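You operate a simulated robot arm through the tools that you are given. There is no shell and no other tool. Be economical: measure what you need, move in short steps, check, and stop when the job is done.

The job below is to be done with a simulated robot arm. You get a single attempt, and the scene is never put back.

TASK
Take the mallet from the left deck of the cart and leave it on the battery bench. Then switch the brake lever off. Then fetch the varnish brush from the rod bench and set it on top of the canoe paddle. Then put the wax brush from the rod bench on the upper wall shelf. Then push the upper drawer of the tackle chest shut. Then fetch the sinker with the smallest size on its label from the tackle bench and set it on top of the white flat box there. Then push the reel bench drawer shut. Then take the grease brush on the rope bench and put it away on the battery bench. Then turn the battery bench dock dial to 6. Do these in the order given. Set down upright: mallet.

The check looks at the end state, three seconds after you hand in, the way a careful person would. Anything else that was tipped, shoved, dropped, spilled or broken makes it a failure.

THE ROBOT
A 6-joint arm with a two-finger parallel gripper on a trunk, on a base that drives. Base frame: it is fixed to the floor where the robot stands at the start and does not move with it; the origin is under the middle of the robot, x ahead of it, y to its left, z up; the surface under the hand at the start is at about z = 55.9. Lengths are in cm, angles in degrees, forces in N, time in s.
With the tool pointing down near the work surface it reaches from about 54 to 92 cm from the robot's upright axis, wherever it stands. Its first joint turns from -149.0 to 149.0 degrees. Places, roughly: battery bench [-270, 310, 80]; battery bench dock dial [-220, 290, 80]; brake lever [50, -30, 60]; canoe paddle (44x11x6 cm) [-200, 20, 80]; flat box [-150, -175, 75]; grease brush (7x5x8 cm) [-100, 210, 80]; mallet (17x6x11 cm) [70, 10, 60]; reel bench drawer [-260, -110, 70]; sinker [-150, -150, 75]; upper drawer of the tackle chest [150, -160, 70]; upper wall shelf (18x36 cm) [86, 116, 114]; varnish brush (7x5x8 cm) [40, -160, 90]; wax brush (7x5x8 cm) [30, -200, 90]. Payload 3.43 kg.
The tool frame sits at the grasp point between the pads (the TCP): z along the fingers, y along the line on which they close. The tips reach 3.4 cm beyond it. Largest opening 12.8 cm; finger width 2.4, thickness 1.2; the body of the gripper, 4.8 by 13 cm, starts 9.6 cm behind the TCP.
Orientation is that of the tool frame in the base frame, as [roll, pitch, yaw] about the fixed x, y, z axes, in that order (R = Rz(yaw) Ry(pitch) Rx(roll)). With the fingers straight down and closing along the base's y, the tool's x points along the base's -x, its y along +y and its z along -z.

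THE INTERFACE
- The arm moves only by the tool arm_command. Its argument "plan" is a list that holds one entry, the list of rows, each a list of 6 numbers: the shift along the tool's x, y, z in cm, then the turn, a rotation vector about the tool's x, y, z in rad. In form: [[[tx, ty, tz, rx, ry, rz], ...]]. A call has 1 to 8 rows; each row is the pose to reach, as a shift and turn from the pose commanded when the call began, along the tool's axes at that moment. "claw" is the finger opening in cm, from 0 to 12.8, set as the call begins (left out, the last holds). Each row takes 0.2 s and may step no farther than 5 cm and 8.6 degrees from the row before; otherwise, or with a gripper value out of range, the whole call is refused. A pose out of reach is approached as far as the arm can. The call stops where the force on the tool passes 40 N (or 10 N more than at its start, if that is more) or the arm is blocked; 0.2 s more then pass. The fingers move at their own pace (about 10.8 cm/s each) and stop on an object; they squeeze with about 35 N. The grip force told is the motor's: it shows also when the fingers shut on nothing. Time passes only in rows, and 0.2 s behind the last, so rows that repeat a pose let the fingers close. It gives the time, the measured TCP pose, the force on the tool (base axes), the opening and the grip force at its end, in the units of the frame above (readings bear some noise), with the torque about the TCP (base axes, N m) and any sound that the robot's microphone picked up, and new pictures: "show" is both (left out), scene, wrist or none.
- Cameras (640 x 400 px; columns grow to the right, rows downward): "scene" is now at [1.69, 12.19, 153.64]; the picture's right is [-0.60, -0.80, 0.00], its down [-0.58, 0.43, -0.69] and it looks along [0.56, -0.41, -0.72] (base axes); focal length 290 px, centre (320, 200). "wrist" rides on the gripper at [7.6, -1.1, -16] in the tool frame; the picture's right is [0.15, 0.99, 0.00], its down [-0.88, 0.13, -0.46] and it looks along [-0.45, 0.07, 0.89] (tool axes); focal length 234 px, centre (320, 200). There is no depth. A picture from a camera that has moved, and an enlarged one, comes with that camera's place and axes in the base frame and with its lens. The place of the scene camera against the robot may be out by one fixed shift of up to 1.2 cm in any direction.
- lift_body(by): slides the trunk up (or, below 0, down) by that many cm; the arm and the scene camera ride with it, the base frame stays. It gives what a move gives, with no picture.
- steer(legs): drives the robot by 1 to 6 legs, each [ahead, turn to the left] in cm and degrees, along the robot's own axes; the way and the turn of a leg run together, so that a leg with both is an arc; at most 150 cm and 180 degrees a leg. The arm and the cameras ride along, it lands a little off, and it stops where it bumps. It gives what a move gives, and a new picture of the scene camera.
- turn_head(pan, tilt): turns the head with the scene camera to pan (to the left, within 155 degrees either way) and tilt (down, from -29 to 69), counted from straight ahead of the robot. It gives what a move gives, and a new picture of the scene camera.
- enlarge(camera, box): a new picture of the part [left, top, right, bottom] of that camera's present view, enlarged. It takes no simulated time.
- finish_job(): hands the job in; it is judged then, once.

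Work in short steps. Places have to be worked out from the pictures, the camera data and where the tool is seen: move nearer, look again, correct. Check each grasp and each placing, and mend what went wrong. You have 207 turns and 260 pictures in all, those below and enlarged ones among them. Open the gripper and draw the arm clear of the work before you hand the job in, unless the task says otherwise.

The tools are called after "Emit:" as name(argument=value, ...) on one line, values as JSON. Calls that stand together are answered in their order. arm_command: Moves the arm, as the interface text tells. Its arguments: {"type":"object","properties":{"plan":{"type":"array","items":{"type":"array","items":{"type":"array","items":{"type":"number"}}}},"claw":{"type":"number"},"show":{"type":"string","enum":["both","scene","wrist","none"]}},"required":["plan"]} The other tools are called the same way: lift_body (by) slides the trunk up or down; steer (legs) drives the base; turn_head (pan, tilt) turns the head that bears the scene camera; enlarge (camera, box) takes an enlarged picture of a part of a camera's view; finish_job () hands the job in.

At the start:

```text
time: 0.0
position: [79.94, -17.89, 103.08]
orientation: [179.9, 0.0, 179.2]
contact_force: [-0.4, -0.2, -0.2]
moment: [0.01, -0.01, -0.02]
grip_width: 12.8
grasp_force: 0.1
trunk travel left (down, up): [-55.0, 16.0]
robot x, y, heading: [-0.08, 0.36, 0.1]
head pan, tilt: [-36.7, 46.2]
```

scene: 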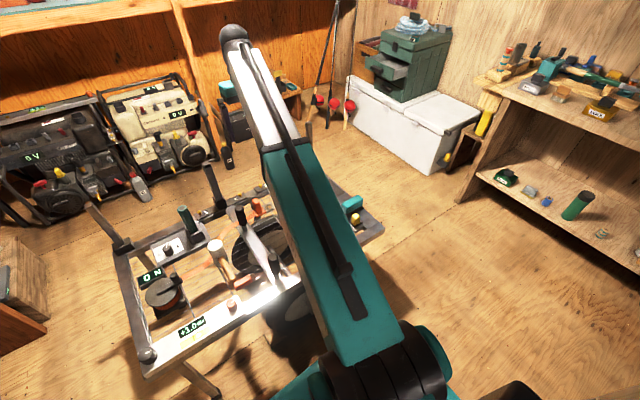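
wrist: 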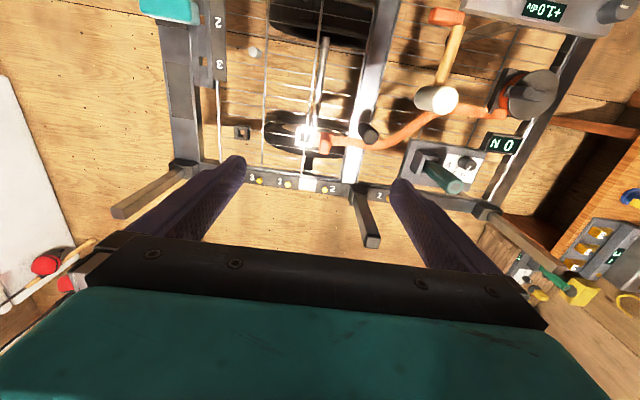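

I start with closer views of the cart to identify the mallet and the lever.

Emit:
enlarge(camera="scene", box=[80, 160, 400, 360])

Emit:
enlarge(camera="wrist", box=[380, 0, 620, 220])

```text
2.00 times, centred on (240, 260) of scene
camera zoom: at [1.69, 12.19, 153.64], right [-0.6, -0.8, 0.0], down [-0.58, 0.43, -0.69], along [0.56, -0.41, -0.72], focal length 580 px, centre (480, 80)
```

zoom: 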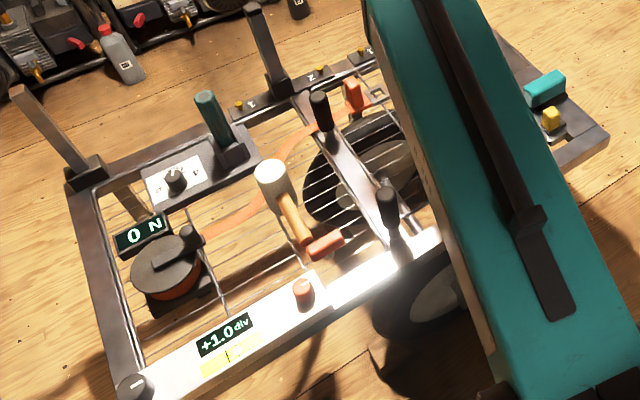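

```text
1.82 times, centred on (500, 110) of wrist
camera zoom: at [72.23, -18.86, 119.12], right [-0.13, 0.99, 0.0], down [0.88, 0.12, 0.46], along [0.45, 0.06, -0.89], focal length 426 px, centre (-7, 364)
```

zoom: 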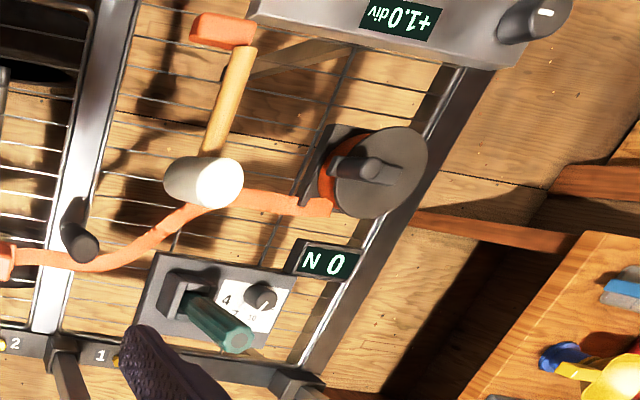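

The white head looks to stand about [72.6, 7, 67], with the handle pointing back toward me. I move the hand above it for a better look.

Emit:
arm_command(plan=[[[0, 5, 0, 0, 0, 0], [0, 10, 0, 0, 0, 0], [0, 15, 0, 0, 0, 0], [0, 20, 2, 0, 0, 0], [0, 24, 5, 0, 0, 0], [3, 24, 9, 0, 0, 0]]])

```text
refused: row 4 steps farther than a row can; nothing moved
```

Splitting the steps to be smaller.

Emit:
arm_command(plan=[[[0, 4.5, 1, 0, 0, 0], [0, 9, 2, 0, 0, 0], [0, 13.5, 3, 0, 0, 0], [0, 18, 4, 0, 0, 0], [0, 22, 6, 0, 0, 0], [3, 24, 8, 0, 0, 0]]])

```text
time: 1.4
position: [77.15, 6.24, 95.07]
orientation: [179.9, 0.0, 179.2]
contact_force: [0.9, 0.1, 0.1]
moment: [0.01, -0.01, 0.0]
grip_width: 12.8
grasp_force: 0.1
trunk travel left (down, up): [-55.0, 16.0]
robot x, y, heading: [0.07, 0.44, 0.3]
head pan, tilt: [-36.7, 46.2]
camera scene: at [1.68, 12.21, 153.64], right [-0.6, -0.8, 0.0], down [-0.58, 0.43, -0.69], along [0.56, -0.41, -0.72], focal length 290 px, centre (320, 200)
camera wrist: at [69.61, 5.29, 111.08], right [-0.13, 0.99, 0.0], down [0.88, 0.12, 0.46], along [0.45, 0.06, -0.89], focal length 234 px, centre (320, 200)
```

scene: 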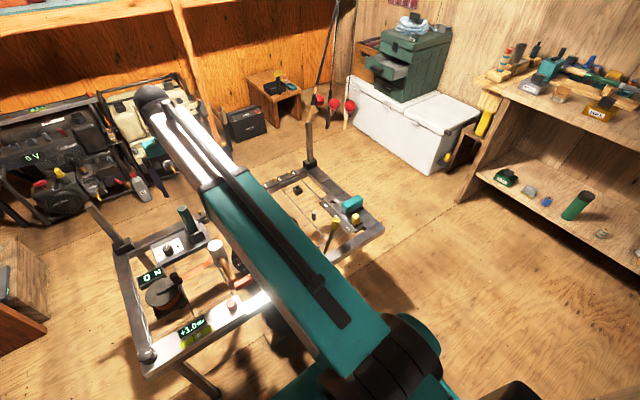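
wrist: 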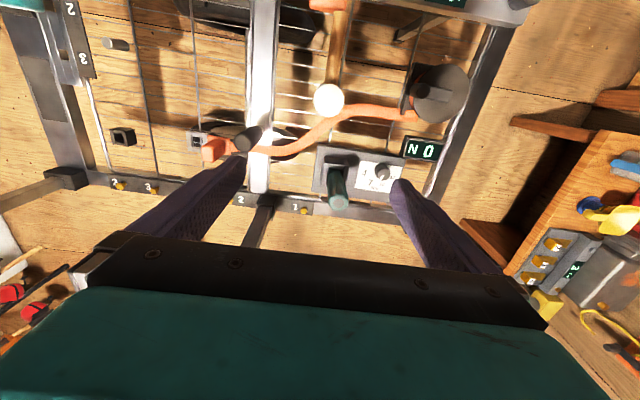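

Now the right part of the cart is visible; I zoom on it to find the brake lever and on the mallet from both cameras.

Emit:
enlarge(camera="scene", box=[260, 150, 400, 260])

Emit:
enlarge(camera="wrist", box=[240, 0, 440, 140])

```text
3.64 times, centred on (330, 205) of scene
camera zoom: at [1.68, 12.21, 153.64], right [-0.6, -0.8, 0.0], down [-0.58, 0.43, -0.69], along [0.56, -0.41, -0.72], focal length 1055 px, centre (284, 182)
```

zoom: 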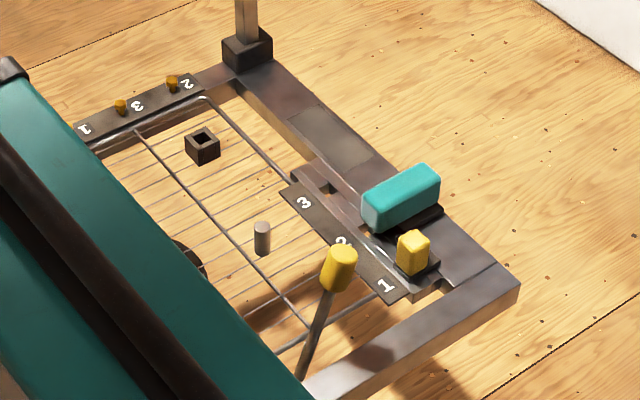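

```text
2.86 times, centred on (340, 70) of wrist
camera zoom: at [69.61, 5.29, 111.08], right [-0.13, 0.99, 0.0], down [0.88, 0.12, 0.46], along [0.45, 0.06, -0.89], focal length 669 px, centre (263, 571)
```

zoom: 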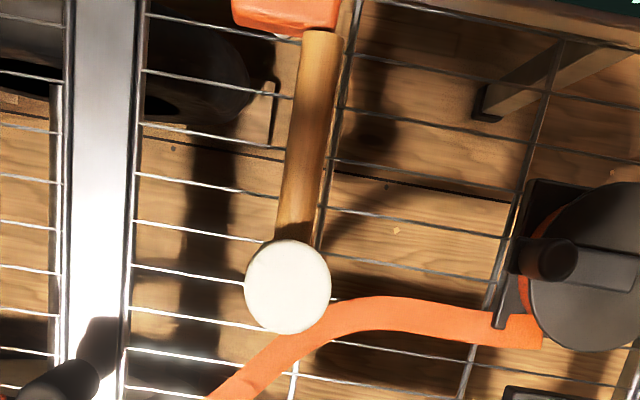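

I shift the hand back toward me to see the handle end and the orange piece.

Emit:
arm_command(plan=[[[4.5, 0, 0, 0, 0, 0], [9, 0, 0, 0, 0, 0], [13.5, 0, 0, 0, 0, 0], [16, 0, 0, 0, 0, 0]]], show="wrist")

```text
time: 2.4
position: [61.1, 6.33, 95.09]
orientation: [180.0, 0.1, 179.3]
contact_force: [0.6, 0.3, 0.4]
moment: [-0.01, -0.03, 0.01]
grip_width: 12.79
grasp_force: 0.0
trunk travel left (down, up): [-55.0, 16.0]
robot x, y, heading: [-0.07, 0.85, 0.2]
head pan, tilt: [-36.7, 46.2]
camera wrist: at [53.46, 5.44, 111.06], right [-0.13, 0.99, 0.0], down [0.88, 0.12, 0.46], along [0.45, 0.06, -0.89], focal length 234 px, centre (320, 200)
```

wrist: 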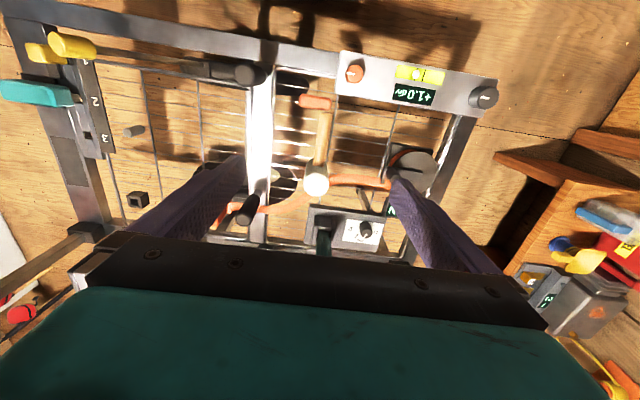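

Emit:
enlarge(camera="wrist", box=[230, 60, 390, 220])

Emit:
enlarge(camera="wrist", box=[0, 20, 160, 120])

```text
2.50 times, centred on (310, 140) of wrist
camera zoom: at [53.46, 5.44, 111.06], right [-0.13, 0.99, 0.0], down [0.88, 0.12, 0.46], along [0.45, 0.06, -0.89], focal length 585 px, centre (345, 350)
```

zoom: 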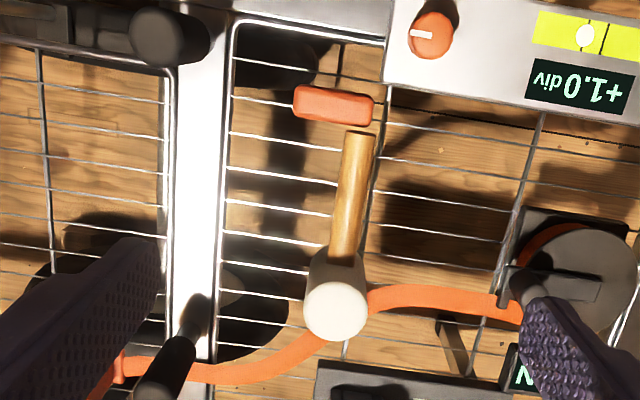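

```text
4.00 times, centred on (80, 70) of wrist
camera zoom: at [53.46, 5.44, 111.06], right [-0.13, 0.99, 0.0], down [0.88, 0.12, 0.46], along [0.45, 0.06, -0.89], focal length 937 px, centre (1280, 720)
```

zoom: 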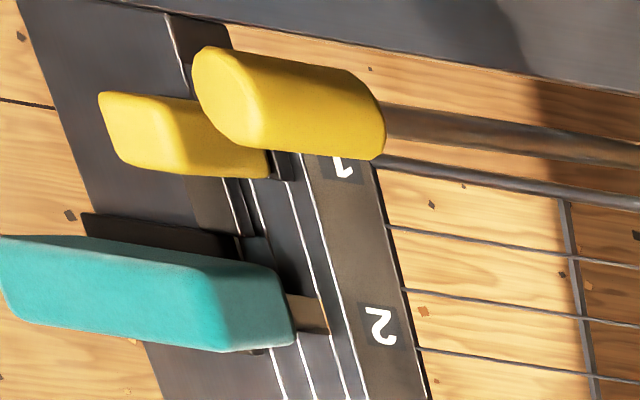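

The mallet stands on its head: head top ≈[72.3, 7.1, 67.5], handle pointing toward −x at z≈62, and the orange block is a separate thing. I move above the head and descend part of the way.

Emit:
arm_command(plan=[[[-2.3, 0.16, 4, 0, 0, 0], [-4.6, 0.3, 8, 0, 0, 0], [-6.9, 0.5, 12, 0, 0, 0], [-9.2, 0.7, 16, 0, 0, 0], [-11.2, 0.8, 20, 0, 0, 0], [-11.2, 0.8, 20, 0, 0, 0]]], show="both")

```text
time: 3.8
position: [72.38, 6.82, 74.95]
orientation: [180.0, 0.0, 179.1]
contact_force: [0.3, 0.3, -0.3]
moment: [0.0, 0.0, 0.0]
grip_width: 12.8
grasp_force: 0.1
trunk travel left (down, up): [-55.0, 16.0]
robot x, y, heading: [-0.02, 0.79, 0.1]
head pan, tilt: [-36.7, 46.2]
camera scene: at [1.7, 12.19, 153.64], right [-0.6, -0.8, 0.0], down [-0.58, 0.43, -0.69], along [0.56, -0.41, -0.72], focal length 290 px, centre (320, 200)
camera wrist: at [64.8, 6.02, 91.07], right [-0.13, 0.99, 0.0], down [0.88, 0.12, 0.46], along [0.45, 0.06, -0.89], focal length 234 px, centre (320, 200)
```

scene: 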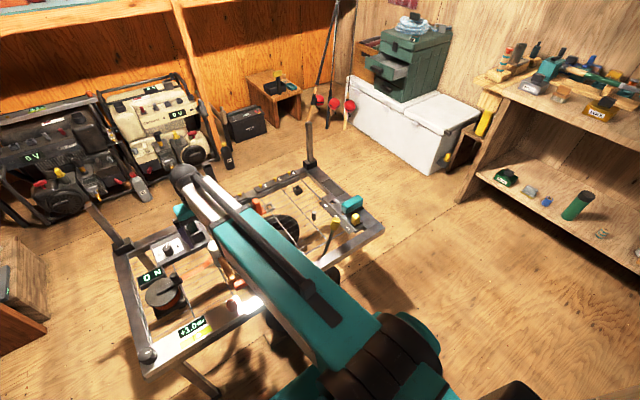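
wrist: 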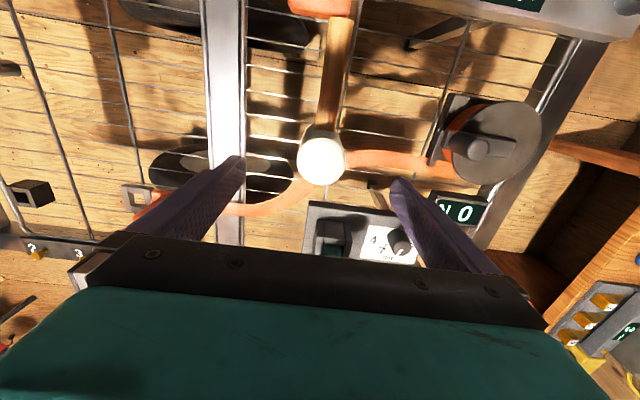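

Head is centred between the fingers. I go down 10.5 cm.

Emit:
arm_command(plan=[[[0, 0.2, 4, 0, 0, 0], [0, 0.3, 8, 0, 0, 0], [0, 0.3, 10.5, 0, 0, 0], [0, 0.3, 10.5, 0, 0, 0]]], show="wrist")

```text
time: 4.8
position: [72.35, 7.14, 64.33]
orientation: [180.0, 0.0, 179.1]
contact_force: [-0.8, 0.5, -0.2]
moment: [-0.02, 0.04, 0.01]
grip_width: 12.8
grasp_force: 0.1
trunk travel left (down, up): [-55.0, 16.0]
robot x, y, heading: [0.2, 0.41, 0.1]
head pan, tilt: [-36.7, 46.2]
camera wrist: at [64.79, 6.32, 80.53], right [-0.13, 0.99, 0.0], down [0.88, 0.12, 0.46], along [0.45, 0.06, -0.89], focal length 234 px, centre (320, 200)
```

wrist: 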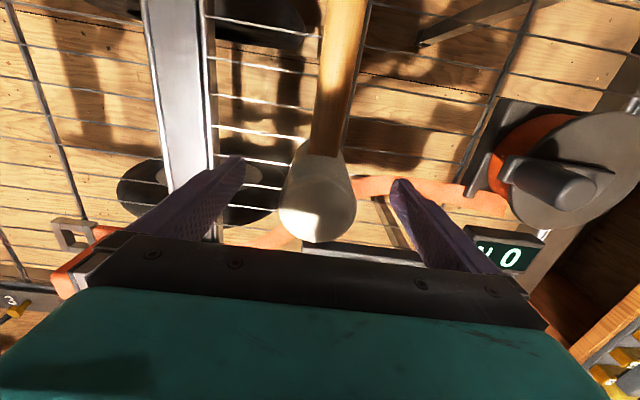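

Fingers straddle the head. Closing and then lifting a little.

Emit:
arm_command(plan=[[[0, 0, 0, 0, 0, 0], [0, 0, 0, 0, 0, 0], [0, 0, 0, 0, 0, 0], [0, 0, -2, 0, 0, 0], [0, 0, -4, 0, 0, 0]]], claw=3, show="wrist")

```text
time: 6.0
position: [72.28, 7.33, 68.49]
orientation: [180.0, -0.1, 179.1]
contact_force: [0.3, -0.5, -2.7]
moment: [-0.01, -0.01, 0.02]
grip_width: 5.35
grasp_force: 34.8
trunk travel left (down, up): [-55.0, 16.0]
robot x, y, heading: [0.41, 0.37, 0.3]
head pan, tilt: [-36.7, 46.2]
camera wrist: at [64.76, 6.34, 84.57], right [-0.13, 0.99, 0.0], down [0.88, 0.12, 0.46], along [0.45, 0.06, -0.89], focal length 234 px, centre (320, 200)
```

wrist: 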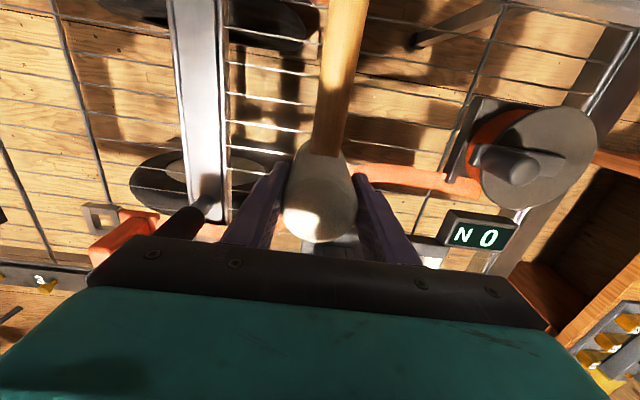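

Mallet is held (5.35 cm, 2.7 N). Lift high and retract.

Emit:
arm_command(plan=[[[0, 0, -4.5, 0, 0, 0], [0, 0, -9, 0, 0, 0], [0, 0, -13.5, 0, 0, 0], [0, 0, -18, 0, 0, 0], [2, 0, -22.3, 0, 0, 0], [4, 0, -26.6, 0, 0, 0], [7, 0, -30, 0, 0, 0], [10, 0, -33, 0, 0, 0]]], show="wrist")

Emit:
turn_head(pan=60, tilt=25)

Emit:
turn_head(pan=130, tilt=25)

Emit:
turn_head(pan=-120, tilt=25)

```text
time: 7.8
position: [64.09, 7.39, 100.22]
orientation: [180.0, 0.9, 179.2]
contact_force: [8.1, 0.5, -17.0]
moment: [-0.01, 0.31, -0.07]
grip_width: 5.32
grasp_force: 35.3
trunk travel left (down, up): [-55.0, 16.0]
robot x, y, heading: [-0.25, 0.39, 0.1]
head pan, tilt: [-36.7, 46.2]
stopped in row 8: the force on the tool passed its limit at 80 N (the readings are from after the stop); the commanded pose is now the measured one
camera wrist: at [56.3, 6.38, 116.19], right [-0.13, 0.99, 0.0], down [0.87, 0.12, 0.47], along [0.47, 0.06, -0.88], focal length 234 px, centre (320, 200)
```

wrist: 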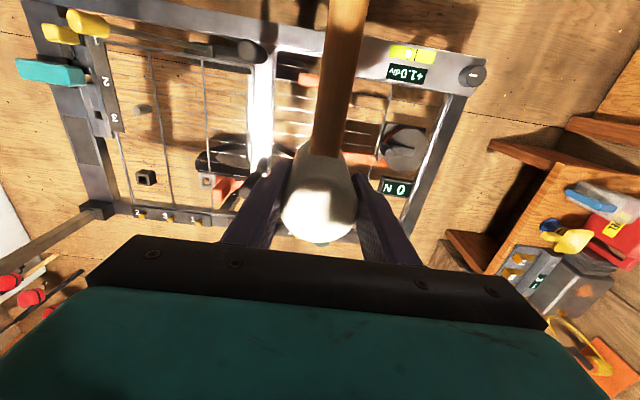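

```text
time: 9.5
position: [64.14, 7.31, 100.4]
orientation: [-180.0, 0.8, 179.2]
contact_force: [15.8, 3.4, -31.9]
moment: [-0.41, 0.17, -0.25]
grip_width: 5.34
grasp_force: 35.3
trunk travel left (down, up): [-55.0, 16.0]
robot x, y, heading: [-0.26, 0.32, 0.2]
head pan, tilt: [60.0, 25.0]
camera scene: at [-0.13, 24.97, 156.87], right [0.87, -0.5, 0.0], down [-0.21, -0.37, -0.91], along [0.45, 0.79, -0.42], focal length 290 px, centre (320, 200)
```

scene: 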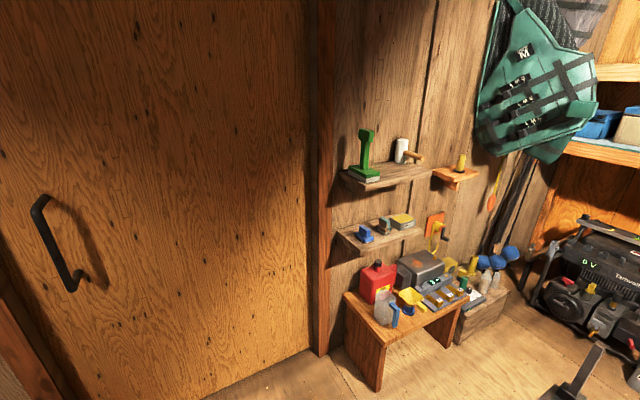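

```text
time: 10.9
position: [63.94, 7.38, 100.23]
orientation: [-180.0, 0.9, 179.2]
contact_force: [15.0, 2.3, -31.4]
moment: [-0.26, 0.17, -0.09]
grip_width: 5.33
grasp_force: 35.1
trunk travel left (down, up): [-55.0, 16.0]
robot x, y, heading: [0.09, 0.7, -0.2]
head pan, tilt: [130.0, 25.0]
camera scene: at [-10.66, 24.04, 156.87], right [0.77, 0.64, 0.0], down [0.27, -0.32, -0.91], along [-0.58, 0.69, -0.42], focal length 290 px, centre (320, 200)
```

scene: 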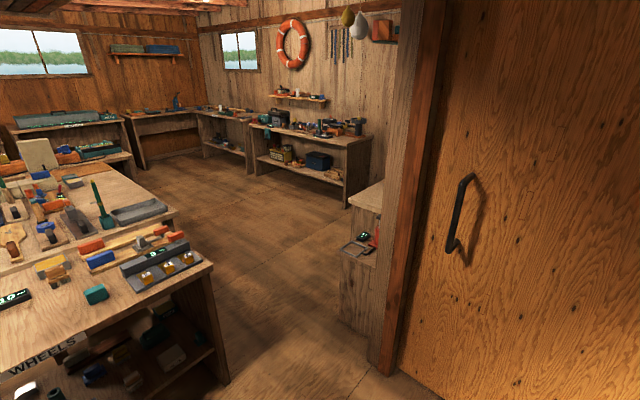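

```text
time: 14.4
position: [64.15, 7.23, 100.38]
orientation: [180.0, 0.9, 179.2]
contact_force: [15.1, 2.2, -31.4]
moment: [-0.33, 0.17, -0.16]
grip_width: 5.36
grasp_force: 35.3
trunk travel left (down, up): [-55.0, 16.0]
robot x, y, heading: [0.34, 0.35, 0.1]
head pan, tilt: [-120.0, 25.0]
camera scene: at [-9.33, 9.0, 156.87], right [-0.87, 0.5, 0.0], down [0.21, 0.37, -0.91], along [-0.45, -0.79, -0.42], focal length 290 px, centre (320, 200)
```

scene: 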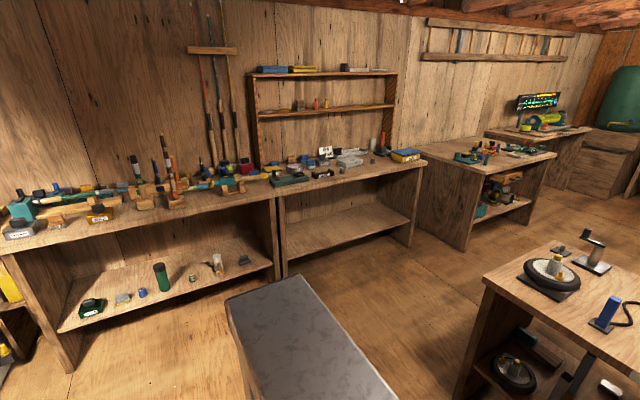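

The force suggests that the handle end is pressing on the arm itself. I back off outward and down to relieve it.

Emit:
arm_command(plan=[[[-3, 0, 2, 0, 0, 0], [-5, 0, 4, 0, 0, 0], [-5, 0, 4, 0, 0, 0]]], show="wrist")

```text
time: 15.2
position: [68.99, 7.22, 96.35]
orientation: [-179.9, 0.8, 179.3]
contact_force: [-0.5, 0.3, -3.1]
moment: [0.01, -0.04, -0.03]
grip_width: 5.33
grasp_force: 34.5
trunk travel left (down, up): [-55.0, 16.0]
robot x, y, heading: [-0.14, 0.54, 0.2]
head pan, tilt: [-120.0, 25.0]
camera wrist: at [61.25, 6.24, 112.29], right [-0.13, 0.99, 0.0], down [0.88, 0.12, 0.47], along [0.46, 0.06, -0.88], focal length 234 px, centre (320, 200)
```

wrist: 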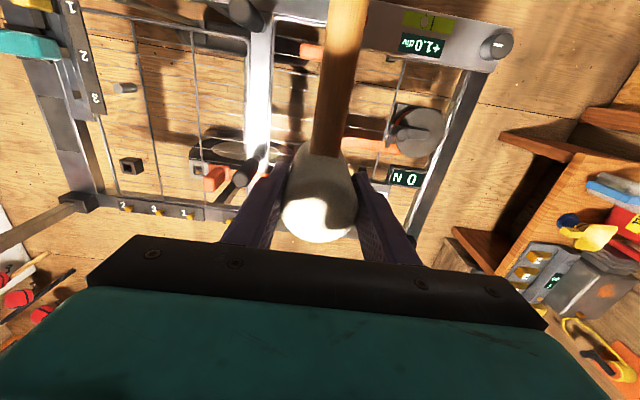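

Load reads normal again (3 N). I look at the floor to map the route to the battery bench.

Emit:
turn_head(pan=110, tilt=50)

Emit:
turn_head(pan=150, tilt=45)

```text
time: 18.5
position: [69.0, 7.2, 96.33]
orientation: [179.9, 0.9, 179.2]
contact_force: [0.8, 0.1, -2.9]
moment: [0.03, 0.01, 0.0]
grip_width: 5.32
grasp_force: 35.1
trunk travel left (down, up): [-55.0, 16.0]
robot x, y, heading: [-0.03, 0.63, -0.0]
head pan, tilt: [110.0, 50.0]
camera scene: at [-7.37, 24.22, 153.12], right [0.94, 0.34, 0.0], down [0.26, -0.72, -0.64], along [-0.22, 0.6, -0.77], focal length 290 px, centre (320, 200)
```

scene: 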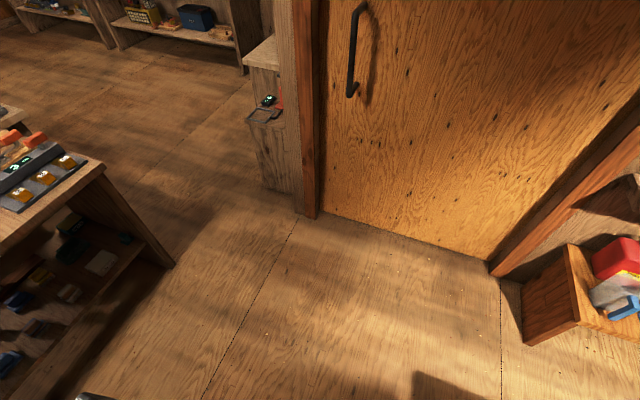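

```text
time: 19.6
position: [69.07, 7.17, 96.3]
orientation: [179.9, 0.8, 179.3]
contact_force: [-0.9, -0.3, -2.9]
moment: [-0.05, -0.05, -0.03]
grip_width: 5.34
grasp_force: 35.1
trunk travel left (down, up): [-55.0, 16.0]
robot x, y, heading: [-0.15, 0.34, -0.0]
head pan, tilt: [150.0, 45.0]
camera scene: at [-11.77, 21.05, 153.81], right [0.5, 0.87, 0.0], down [0.61, -0.35, -0.71], along [-0.61, 0.35, -0.71], focal length 290 px, centre (320, 200)
```

scene: 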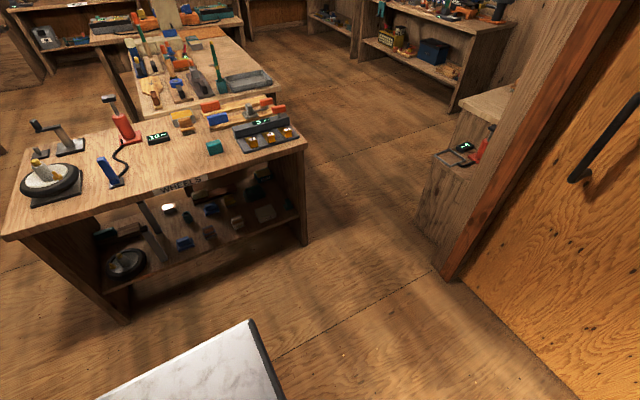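

The gap between the wheels bench corner (~[-115, 65]) and the rope bench corner (~[-83, 137]) is about 79 cm. I raise the trunk so the mallet clears benches, back off the cart, turn left and drive through the middle.

Emit:
lift_body(by=14)

Emit:
turn_head(pan=25, tilt=40)

Emit:
steer(legs=[[-15, 0], [0, 129.7], [60, 0]])

```text
time: 21.2
position: [68.97, 7.25, 110.42]
orientation: [179.9, 0.8, 179.3]
contact_force: [-0.3, -0.1, -2.8]
moment: [0.02, -0.04, -0.02]
grip_width: 5.35
grasp_force: 34.6
trunk travel left (down, up): [-69.0, 2.0]
robot x, y, heading: [0.37, 0.69, -0.0]
head pan, tilt: [150.0, 45.0]
```

```text
time: 23.3
position: [69.15, 7.23, 110.38]
orientation: [180.0, 0.8, 179.3]
contact_force: [-0.1, 0.3, -2.0]
moment: [-0.03, 0.02, -0.01]
grip_width: 5.36
grasp_force: 35.2
trunk travel left (down, up): [-69.0, 2.0]
robot x, y, heading: [0.32, 0.63, 0.3]
head pan, tilt: [25.0, 40.0]
camera scene: at [2.97, 20.59, 168.54], right [0.42, -0.91, 0.0], down [-0.58, -0.27, -0.77], along [0.69, 0.32, -0.64], focal length 290 px, centre (320, 200)
```

scene: 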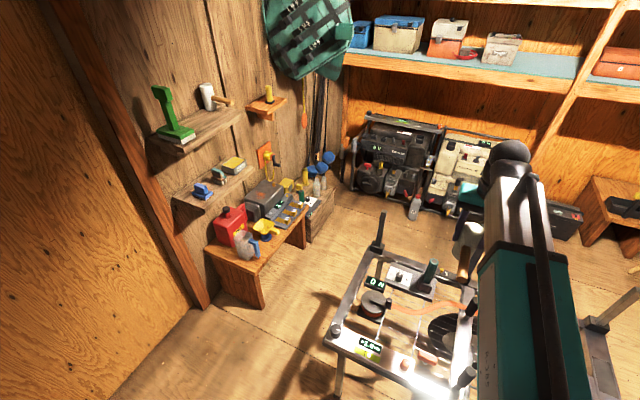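

```text
time: 35.7
position: [-105.31, 93.06, 110.36]
orientation: [-179.9, 0.7, -49.4]
contact_force: [-0.6, 0.3, -3.6]
moment: [-0.04, 0.01, -0.01]
grip_width: 5.34
grasp_force: 34.9
trunk travel left (down, up): [-69.0, 2.0]
robot x, y, heading: [-55.66, 44.81, 130.6]
head pan, tilt: [25.0, 40.0]
camera scene: at [-73.69, 33.11, 168.54], right [0.41, 0.91, 0.0], down [0.59, -0.26, -0.77], along [-0.7, 0.31, -0.64], focal length 290 px, centre (320, 200)
```

scene: 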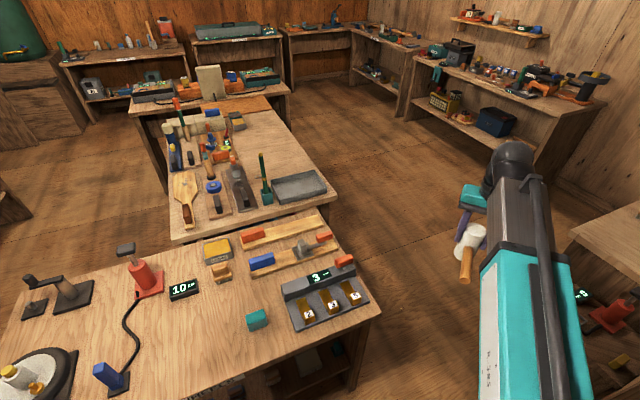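

On course. Continue through the gap.

Emit:
steer(legs=[[0, -3.9], [72, 0], [0, 10], [60, 0]])

```text
time: 44.9
position: [-197.18, 185.54, 110.32]
orientation: [179.9, 0.7, -43.3]
contact_force: [-0.7, -1.0, -3.7]
moment: [0.0, -0.01, -0.03]
grip_width: 5.32
grasp_force: 35.1
trunk travel left (down, up): [-69.0, 2.0]
robot x, y, heading: [-142.39, 142.38, 137.2]
head pan, tilt: [25.0, 40.0]
camera scene: at [-159.23, 129.41, 168.54], right [0.31, 0.95, 0.0], down [0.61, -0.2, -0.77], along [-0.73, 0.23, -0.64], focal length 290 px, centre (320, 200)
```

scene: 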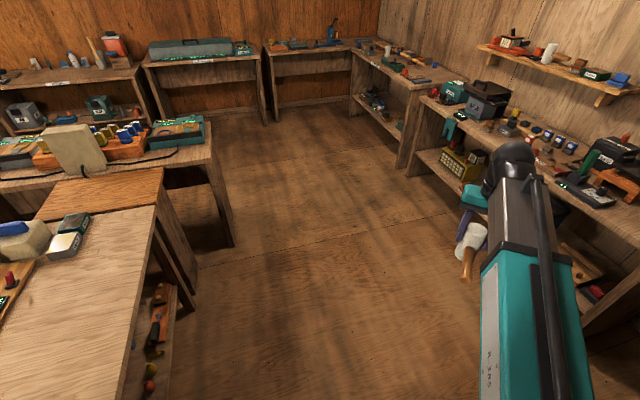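

Next: drive to about [-228, 220] and turn to face the bench.

Emit:
steer(legs=[[110, 0.5], [0, -47]])

Emit:
turn_head(pan=-30, tilt=40)

```text
time: 54.2
position: [-229.38, 286.47, 110.32]
orientation: [179.9, 0.8, -90.4]
contact_force: [-0.8, 0.0, -2.9]
moment: [-0.02, 0.0, -0.03]
grip_width: 5.35
grasp_force: 35.3
trunk travel left (down, up): [-69.0, 2.0]
robot x, y, heading: [-222.13, 217.47, 90.1]
head pan, tilt: [25.0, 40.0]
camera scene: at [-243.0, 219.99, 168.53], right [0.9, 0.43, 0.0], down [0.28, -0.58, -0.77], along [-0.33, 0.69, -0.64], focal length 290 px, centre (320, 200)
```

scene: 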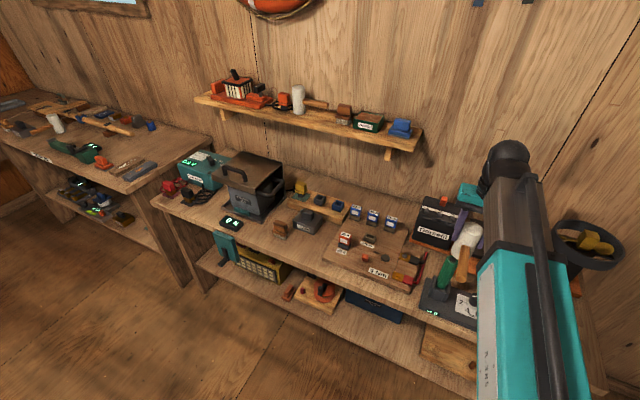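

```text
time: 55.4
position: [-229.39, 286.51, 110.28]
orientation: [180.0, 0.8, -90.3]
contact_force: [0.2, 0.2, -3.3]
moment: [0.01, 0.0, -0.02]
grip_width: 5.38
grasp_force: 35.2
trunk travel left (down, up): [-69.0, 2.0]
robot x, y, heading: [-222.12, 217.14, 90.1]
head pan, tilt: [-30.0, 40.0]
camera scene: at [-235.16, 219.63, 168.54], right [0.87, -0.49, 0.0], down [-0.32, -0.56, -0.77], along [0.38, 0.67, -0.64], focal length 290 px, centre (320, 200)
```

scene: 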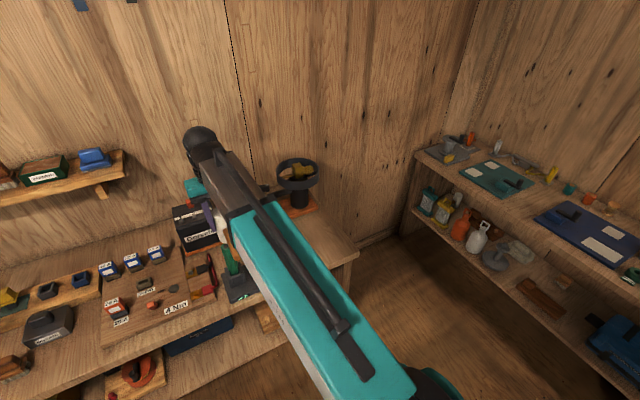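

I take a wrist view of what is under the hand.

Emit:
enlarge(camera="wrist", box=[0, 0, 640, 400])

Emit:
enlarge(camera="scene", box=[160, 130, 380, 310])

```text
1.00 times, centred on (320, 200) of wrist (not enlarged: the box is as wide or as high as the picture)
camera zoom: at [-228.28, 278.68, 126.31], right [-0.99, -0.14, 0.0], down [-0.13, 0.87, 0.47], along [-0.06, 0.46, -0.88], focal length 234 px, centre (320, 200)
```

zoom: 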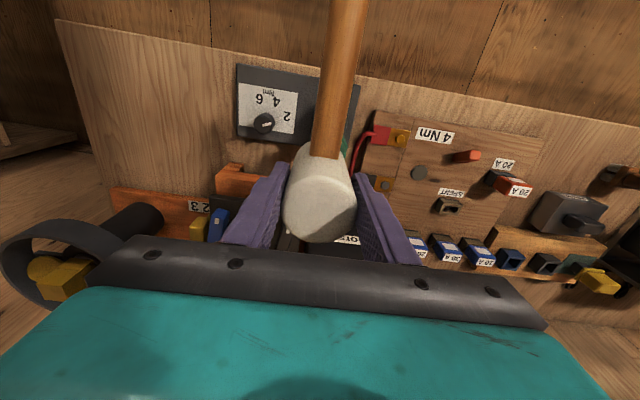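

```text
2.22 times, centred on (270, 220) of scene
camera zoom: at [-235.16, 219.63, 168.54], right [0.87, -0.49, 0.0], down [-0.32, -0.56, -0.77], along [0.38, 0.67, -0.64], focal length 645 px, centre (431, 156)
```

zoom: 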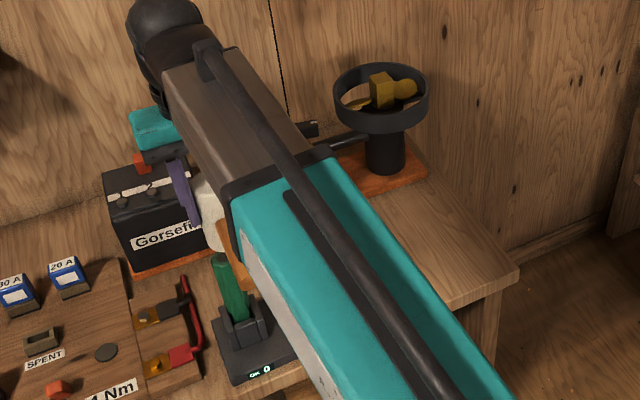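

Free bench area is at the right end: x −210…−187, y 279…300 (in front of the ring stand). I bring the mallet there with the handle turned 45°, staying high and short of the ring.

Emit:
arm_command(plan=[[[0, -4.5, 0, 0, 0.014, 0.1], [0, -9, 0, 0, 0.014, 0.2], [0, -13.5, 0, 0, 0.014, 0.3], [0, -18, 0, 0, 0.014, 0.4], [0, -22.5, 0, 0, 0.014, 0.5], [0, -27, 0, 0, 0.014, 0.6], [0, -31.5, 0, 0, 0.014, 0.7], [0, -36, 0, 0, 0.014, 0.785]]], show="both")

```text
time: 57.2
position: [-193.14, 286.13, 110.35]
orientation: [179.7, -0.3, -135.4]
contact_force: [-0.4, -0.2, -2.9]
moment: [-0.01, 0.01, -0.01]
grip_width: 5.33
grasp_force: 34.6
trunk travel left (down, up): [-69.0, 2.0]
robot x, y, heading: [-222.0, 217.38, 90.3]
head pan, tilt: [-30.0, 40.0]
camera scene: at [-235.06, 219.63, 168.55], right [0.87, -0.49, 0.0], down [-0.32, -0.56, -0.77], along [0.38, 0.67, -0.64], focal length 290 px, centre (320, 200)
camera wrist: at [-197.71, 280.07, 126.45], right [-0.8, 0.6, 0.01], down [0.54, 0.71, 0.45], along [0.27, 0.37, -0.89], focal length 234 px, centre (320, 200)
```

scene: 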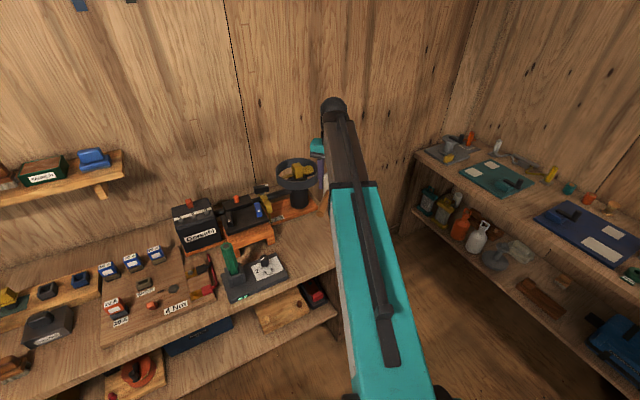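
wrist: 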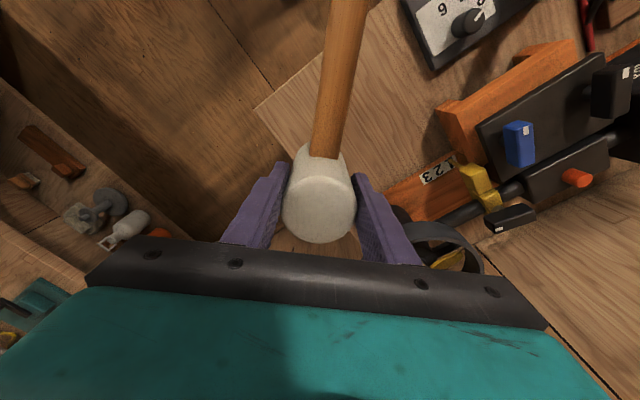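

Bench corner is at about [-186, 276], and ring edge y≈298.7. I go to [-195, 287] and descend to just above the surface.

Emit:
arm_command(plan=[[[0.7, 2.1, 3, 0, 0, 0], [0.7, 2.1, 7.5, 0, 0, 0], [0.7, 2.1, 12, 0, 0, 0], [0.7, 2.1, 16, 0, 0, 0], [0.7, 2.1, 18.5, 0, 0, 0], [0.7, 2.1, 18.5, 0, 0, 0]]], show="both")

```text
time: 58.6
position: [-195.39, 287.19, 91.87]
orientation: [179.7, -0.2, -135.3]
contact_force: [0.3, 0.0, -3.3]
moment: [0.02, -0.01, 0.01]
grip_width: 5.32
grasp_force: 35.4
trunk travel left (down, up): [-69.0, 2.0]
robot x, y, heading: [-222.27, 217.33, 90.6]
head pan, tilt: [-30.0, 40.0]
camera scene: at [-235.13, 219.62, 168.54], right [0.87, -0.49, 0.0], down [-0.32, -0.56, -0.77], along [0.38, 0.67, -0.64], focal length 290 px, centre (320, 200)
camera wrist: at [-199.89, 281.13, 107.91], right [-0.8, 0.6, 0.01], down [0.54, 0.71, 0.45], along [0.27, 0.37, -0.89], focal length 234 px, centre (320, 200)
```

scene: 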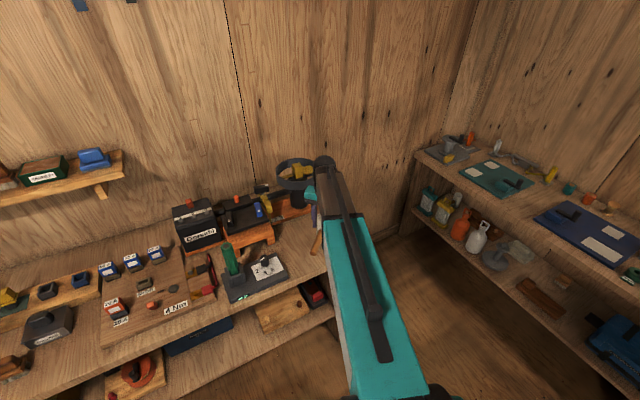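
wrist: 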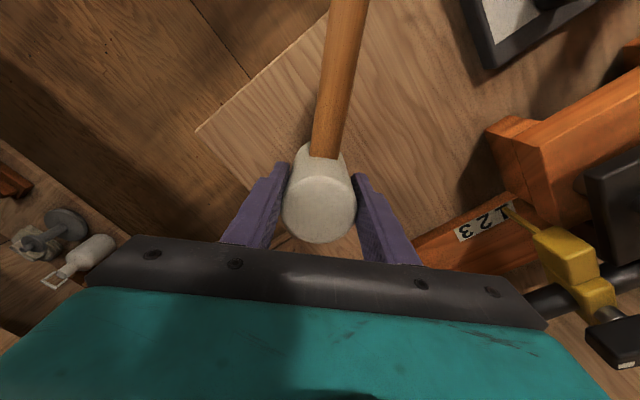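

Triangulating the corner gives a surface at z≈80.5, so contact is due near TCP z≈88.7. I lower slowly.

Emit:
arm_command(plan=[[[0, 0, 1.2, 0, 0, 0], [0, 0, 2.0, 0, 0, 0], [0, 0, 2.5, 0, 0, 0], [0, 0, 2.5, 0, 0, 0]]], show="none")

```text
time: 59.6
position: [-195.29, 287.29, 89.43]
orientation: [179.7, -0.2, -135.3]
contact_force: [-0.6, -0.3, -3.5]
moment: [0.06, 0.01, 0.0]
grip_width: 5.36
grasp_force: 34.8
trunk travel left (down, up): [-69.0, 2.0]
robot x, y, heading: [-221.87, 217.48, 90.2]
head pan, tilt: [-30.0, 40.0]
```

No contact yet; lower in smaller increments.

Emit:
arm_command(plan=[[[0, 0, 0.3, 0, 0, 0], [0, 0, 0.5, 0, 0, 0], [0, 0, 0.5, 0, 0, 0]]], show="none")

Emit:
arm_command(plan=[[[0, 0, 0.2, 0, 0, 0], [0, 0, 0.3, 0, 0, 0], [0, 0, 0.3, 0, 0, 0]]], show="none")

```text
time: 60.4
position: [-195.34, 287.31, 88.84]
orientation: [179.8, -0.2, -135.4]
contact_force: [0.3, 0.1, -2.8]
moment: [-0.01, 0.01, 0.01]
grip_width: 5.33
grasp_force: 35.2
trunk travel left (down, up): [-69.0, 2.0]
robot x, y, heading: [-222.27, 217.53, 90.5]
head pan, tilt: [-30.0, 40.0]
```

```text
time: 61.2
position: [-195.38, 287.18, 88.72]
orientation: [179.6, 0.0, -135.3]
contact_force: [0.7, 2.1, 9.7]
moment: [-0.13, -0.17, 0.03]
grip_width: 5.35
grasp_force: 35.1
trunk travel left (down, up): [-69.0, 2.0]
robot x, y, heading: [-222.57, 217.92, 90.4]
head pan, tilt: [-30.0, 40.0]
```

Contact at TCP z 88.7 (bench top ≈80.6). Release and lift.

Emit:
arm_command(plan=[[[0, 0, -0.15, 0, 0, 0], [0, 0, -0.15, 0, 0, 0], [0, 0, -0.15, 0, 0, 0], [0, 0, -4, 0, 0, 0], [0, 0, -8.5, 0, 0, 0], [0, 0, -13, 0, 0, 0], [0, 0, -17, 0, 0, 0]]], claw=9.5)

```text
time: 62.8
position: [-195.31, 287.24, 105.61]
orientation: [179.7, -0.2, -135.3]
contact_force: [0.0, -0.3, 0.6]
moment: [0.02, 0.02, 0.03]
grip_width: 9.47
grasp_force: 0.1
trunk travel left (down, up): [-69.0, 2.0]
robot x, y, heading: [-222.12, 217.5, 90.7]
head pan, tilt: [-30.0, 40.0]
camera scene: at [-235.15, 219.57, 168.54], right [0.87, -0.49, 0.0], down [-0.32, -0.56, -0.77], along [0.38, 0.67, -0.64], focal length 290 px, centre (320, 200)
camera wrist: at [-199.87, 281.09, 121.66], right [-0.8, 0.6, 0.01], down [0.54, 0.71, 0.45], along [0.27, 0.37, -0.89], focal length 234 px, centre (320, 200)
```

scene: 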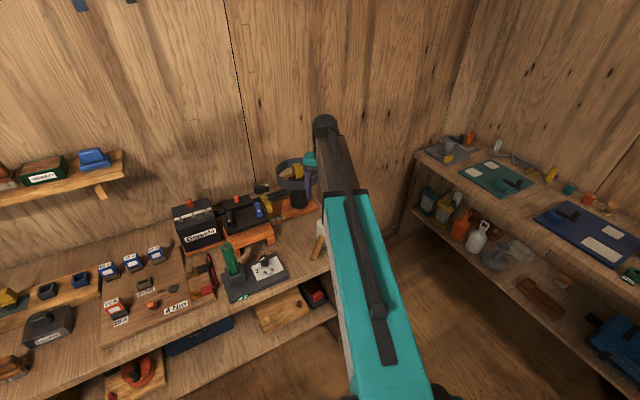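
wrist: 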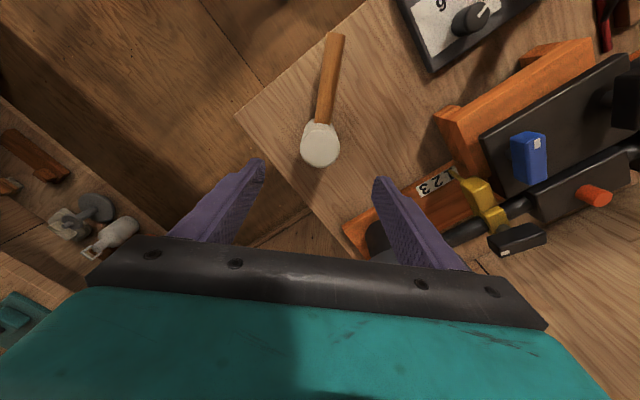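

Mallet stands on the bench as intended. I bring the hand back to the front, levelled and raised, for driving.

Emit:
arm_command(plan=[[[2.57, 2.19, -2, 0, 0, -0.098], [5.1, 4.4, -4, 0, 0, -0.196], [7.7, 6.6, -5, 0, 0, -0.294], [10.3, 8.8, -5, 0, 0, -0.392], [12.9, 11, -5, 0, 0, -0.49], [15.4, 13.1, -5, 0, 0, -0.588], [18, 15.3, -5, 0, 0, -0.686], [20.6, 17.5, -5, 0, 0, -0.785]]], show="wrist")

Emit:
enlarge(camera="wrist", box=[200, 40, 440, 190])

Emit:
turn_head(pan=0, tilt=40)

```text
time: 64.6
position: [-222.32, 285.03, 110.65]
orientation: [179.7, 0.1, -90.4]
contact_force: [-0.1, 0.0, -0.1]
moment: [-0.02, 0.0, 0.0]
grip_width: 9.49
grasp_force: 0.1
trunk travel left (down, up): [-69.0, 2.0]
robot x, y, heading: [-221.9, 217.8, 90.3]
head pan, tilt: [-30.0, 40.0]
camera wrist: at [-221.21, 277.55, 126.78], right [-0.99, -0.14, 0.0], down [-0.12, 0.88, 0.46], along [-0.07, 0.45, -0.89], focal length 234 px, centre (320, 200)
```

wrist: 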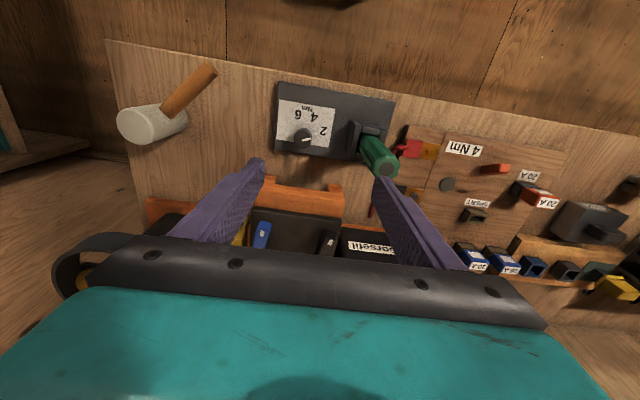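

```text
2.67 times, centred on (320, 115) of wrist
camera zoom: at [-221.21, 277.55, 126.78], right [-0.99, -0.14, 0.0], down [-0.12, 0.88, 0.46], along [-0.07, 0.45, -0.89], focal length 624 px, centre (320, 427)
```

zoom: 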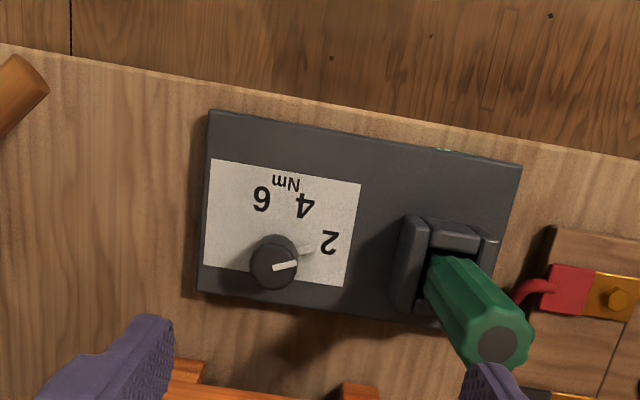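

```text
time: 65.6
position: [-222.25, 285.16, 110.79]
orientation: [179.7, 0.1, -90.4]
contact_force: [-0.1, -0.7, 1.0]
moment: [0.02, 0.03, -0.01]
grip_width: 9.48
grasp_force: 0.2
trunk travel left (down, up): [-69.0, 2.0]
robot x, y, heading: [-222.29, 217.4, 90.2]
head pan, tilt: [0.0, 40.0]
camera scene: at [-239.4, 220.7, 168.54], right [1.0, 0.01, 0.0], down [0.0, -0.64, -0.77], along [0.0, 0.77, -0.64], focal length 290 px, centre (320, 200)
```

scene: 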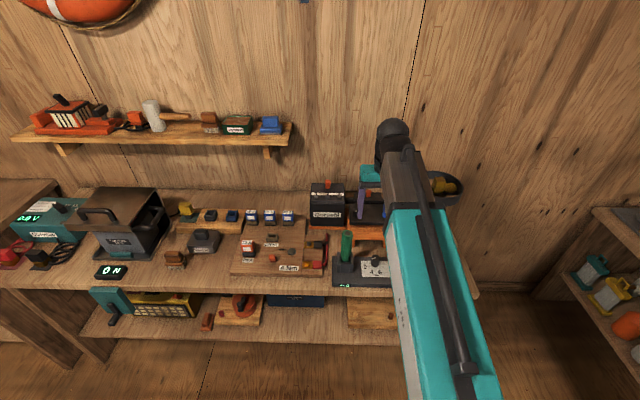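

The dial panel is seen for later. Now I drive back toward the cart through the same gap.

Emit:
steer(legs=[[0, -133], [100, 0]])

```text
time: 79.0
position: [-99.87, 103.7, 110.72]
orientation: [179.7, 0.1, 136.5]
contact_force: [-0.4, 0.1, 0.4]
moment: [-0.02, 0.01, -0.03]
grip_width: 9.5
grasp_force: 0.2
trunk travel left (down, up): [-69.0, 2.0]
robot x, y, heading: [-149.78, 149.77, -42.4]
head pan, tilt: [0.0, 40.0]
camera scene: at [-135.6, 158.88, 168.54], right [-0.67, -0.74, 0.0], down [-0.47, 0.43, -0.77], along [0.57, -0.52, -0.64], focal length 290 px, centre (320, 200)
```

scene: 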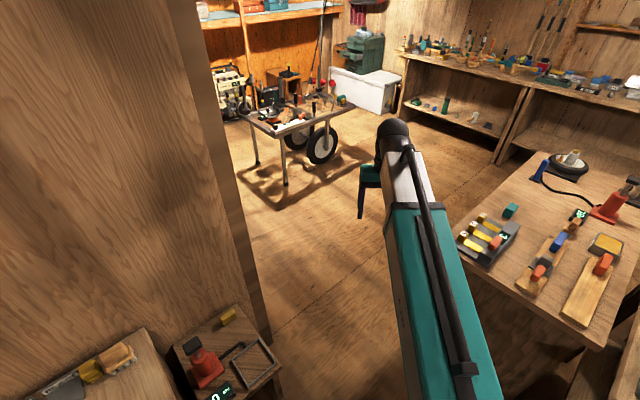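

Continue through the gap, then face the cart.

Emit:
steer(legs=[[68, 0], [0, -8.5], [122, 0], [0, 51]])

Emit:
turn_head(pan=-25, tilt=45)

```text
time: 93.8
position: [44.89, 8.44, 110.8]
orientation: [179.8, 0.2, 178.7]
contact_force: [-0.5, 0.7, -0.1]
moment: [-0.02, -0.03, 0.03]
grip_width: 9.5
grasp_force: 0.2
trunk travel left (down, up): [-69.0, 2.0]
robot x, y, heading: [-22.93, 11.24, -0.7]
head pan, tilt: [0.0, 40.0]
camera scene: at [-18.97, 27.55, 168.55], right [-0.01, -1.0, 0.0], down [-0.64, 0.01, -0.77], along [0.77, -0.01, -0.64], focal length 290 px, centre (320, 200)
```

scene: 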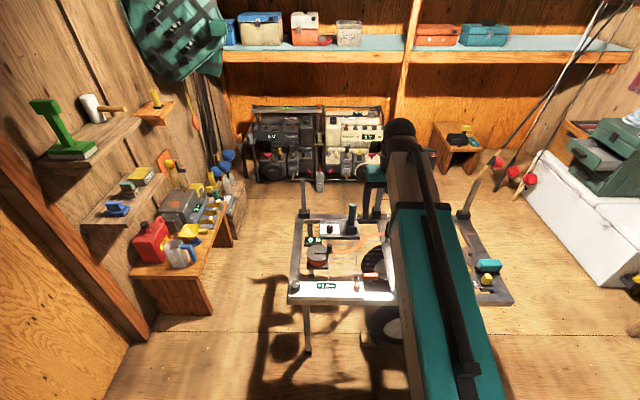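

```text
time: 94.6
position: [45.0, 8.48, 110.74]
orientation: [179.8, 0.1, 178.7]
contact_force: [0.2, -0.3, 0.0]
moment: [0.0, -0.03, 0.01]
grip_width: 9.5
grasp_force: 0.1
trunk travel left (down, up): [-69.0, 2.0]
robot x, y, heading: [-22.8, 10.95, -0.6]
head pan, tilt: [-25.0, 45.0]
camera scene: at [-19.93, 24.08, 167.82], right [-0.43, -0.9, 0.0], down [-0.64, 0.31, -0.71], along [0.64, -0.3, -0.71], focal length 290 px, centre (320, 200)
```

scene: 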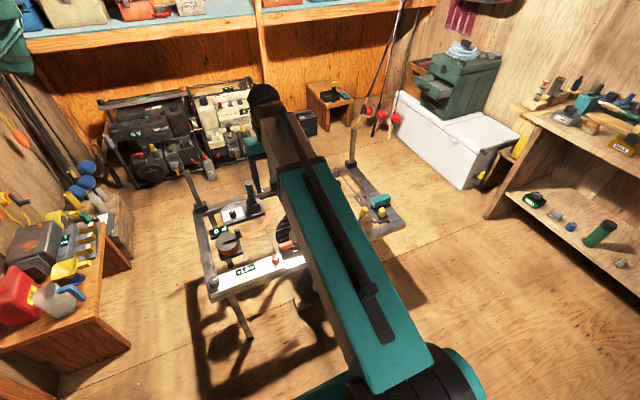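

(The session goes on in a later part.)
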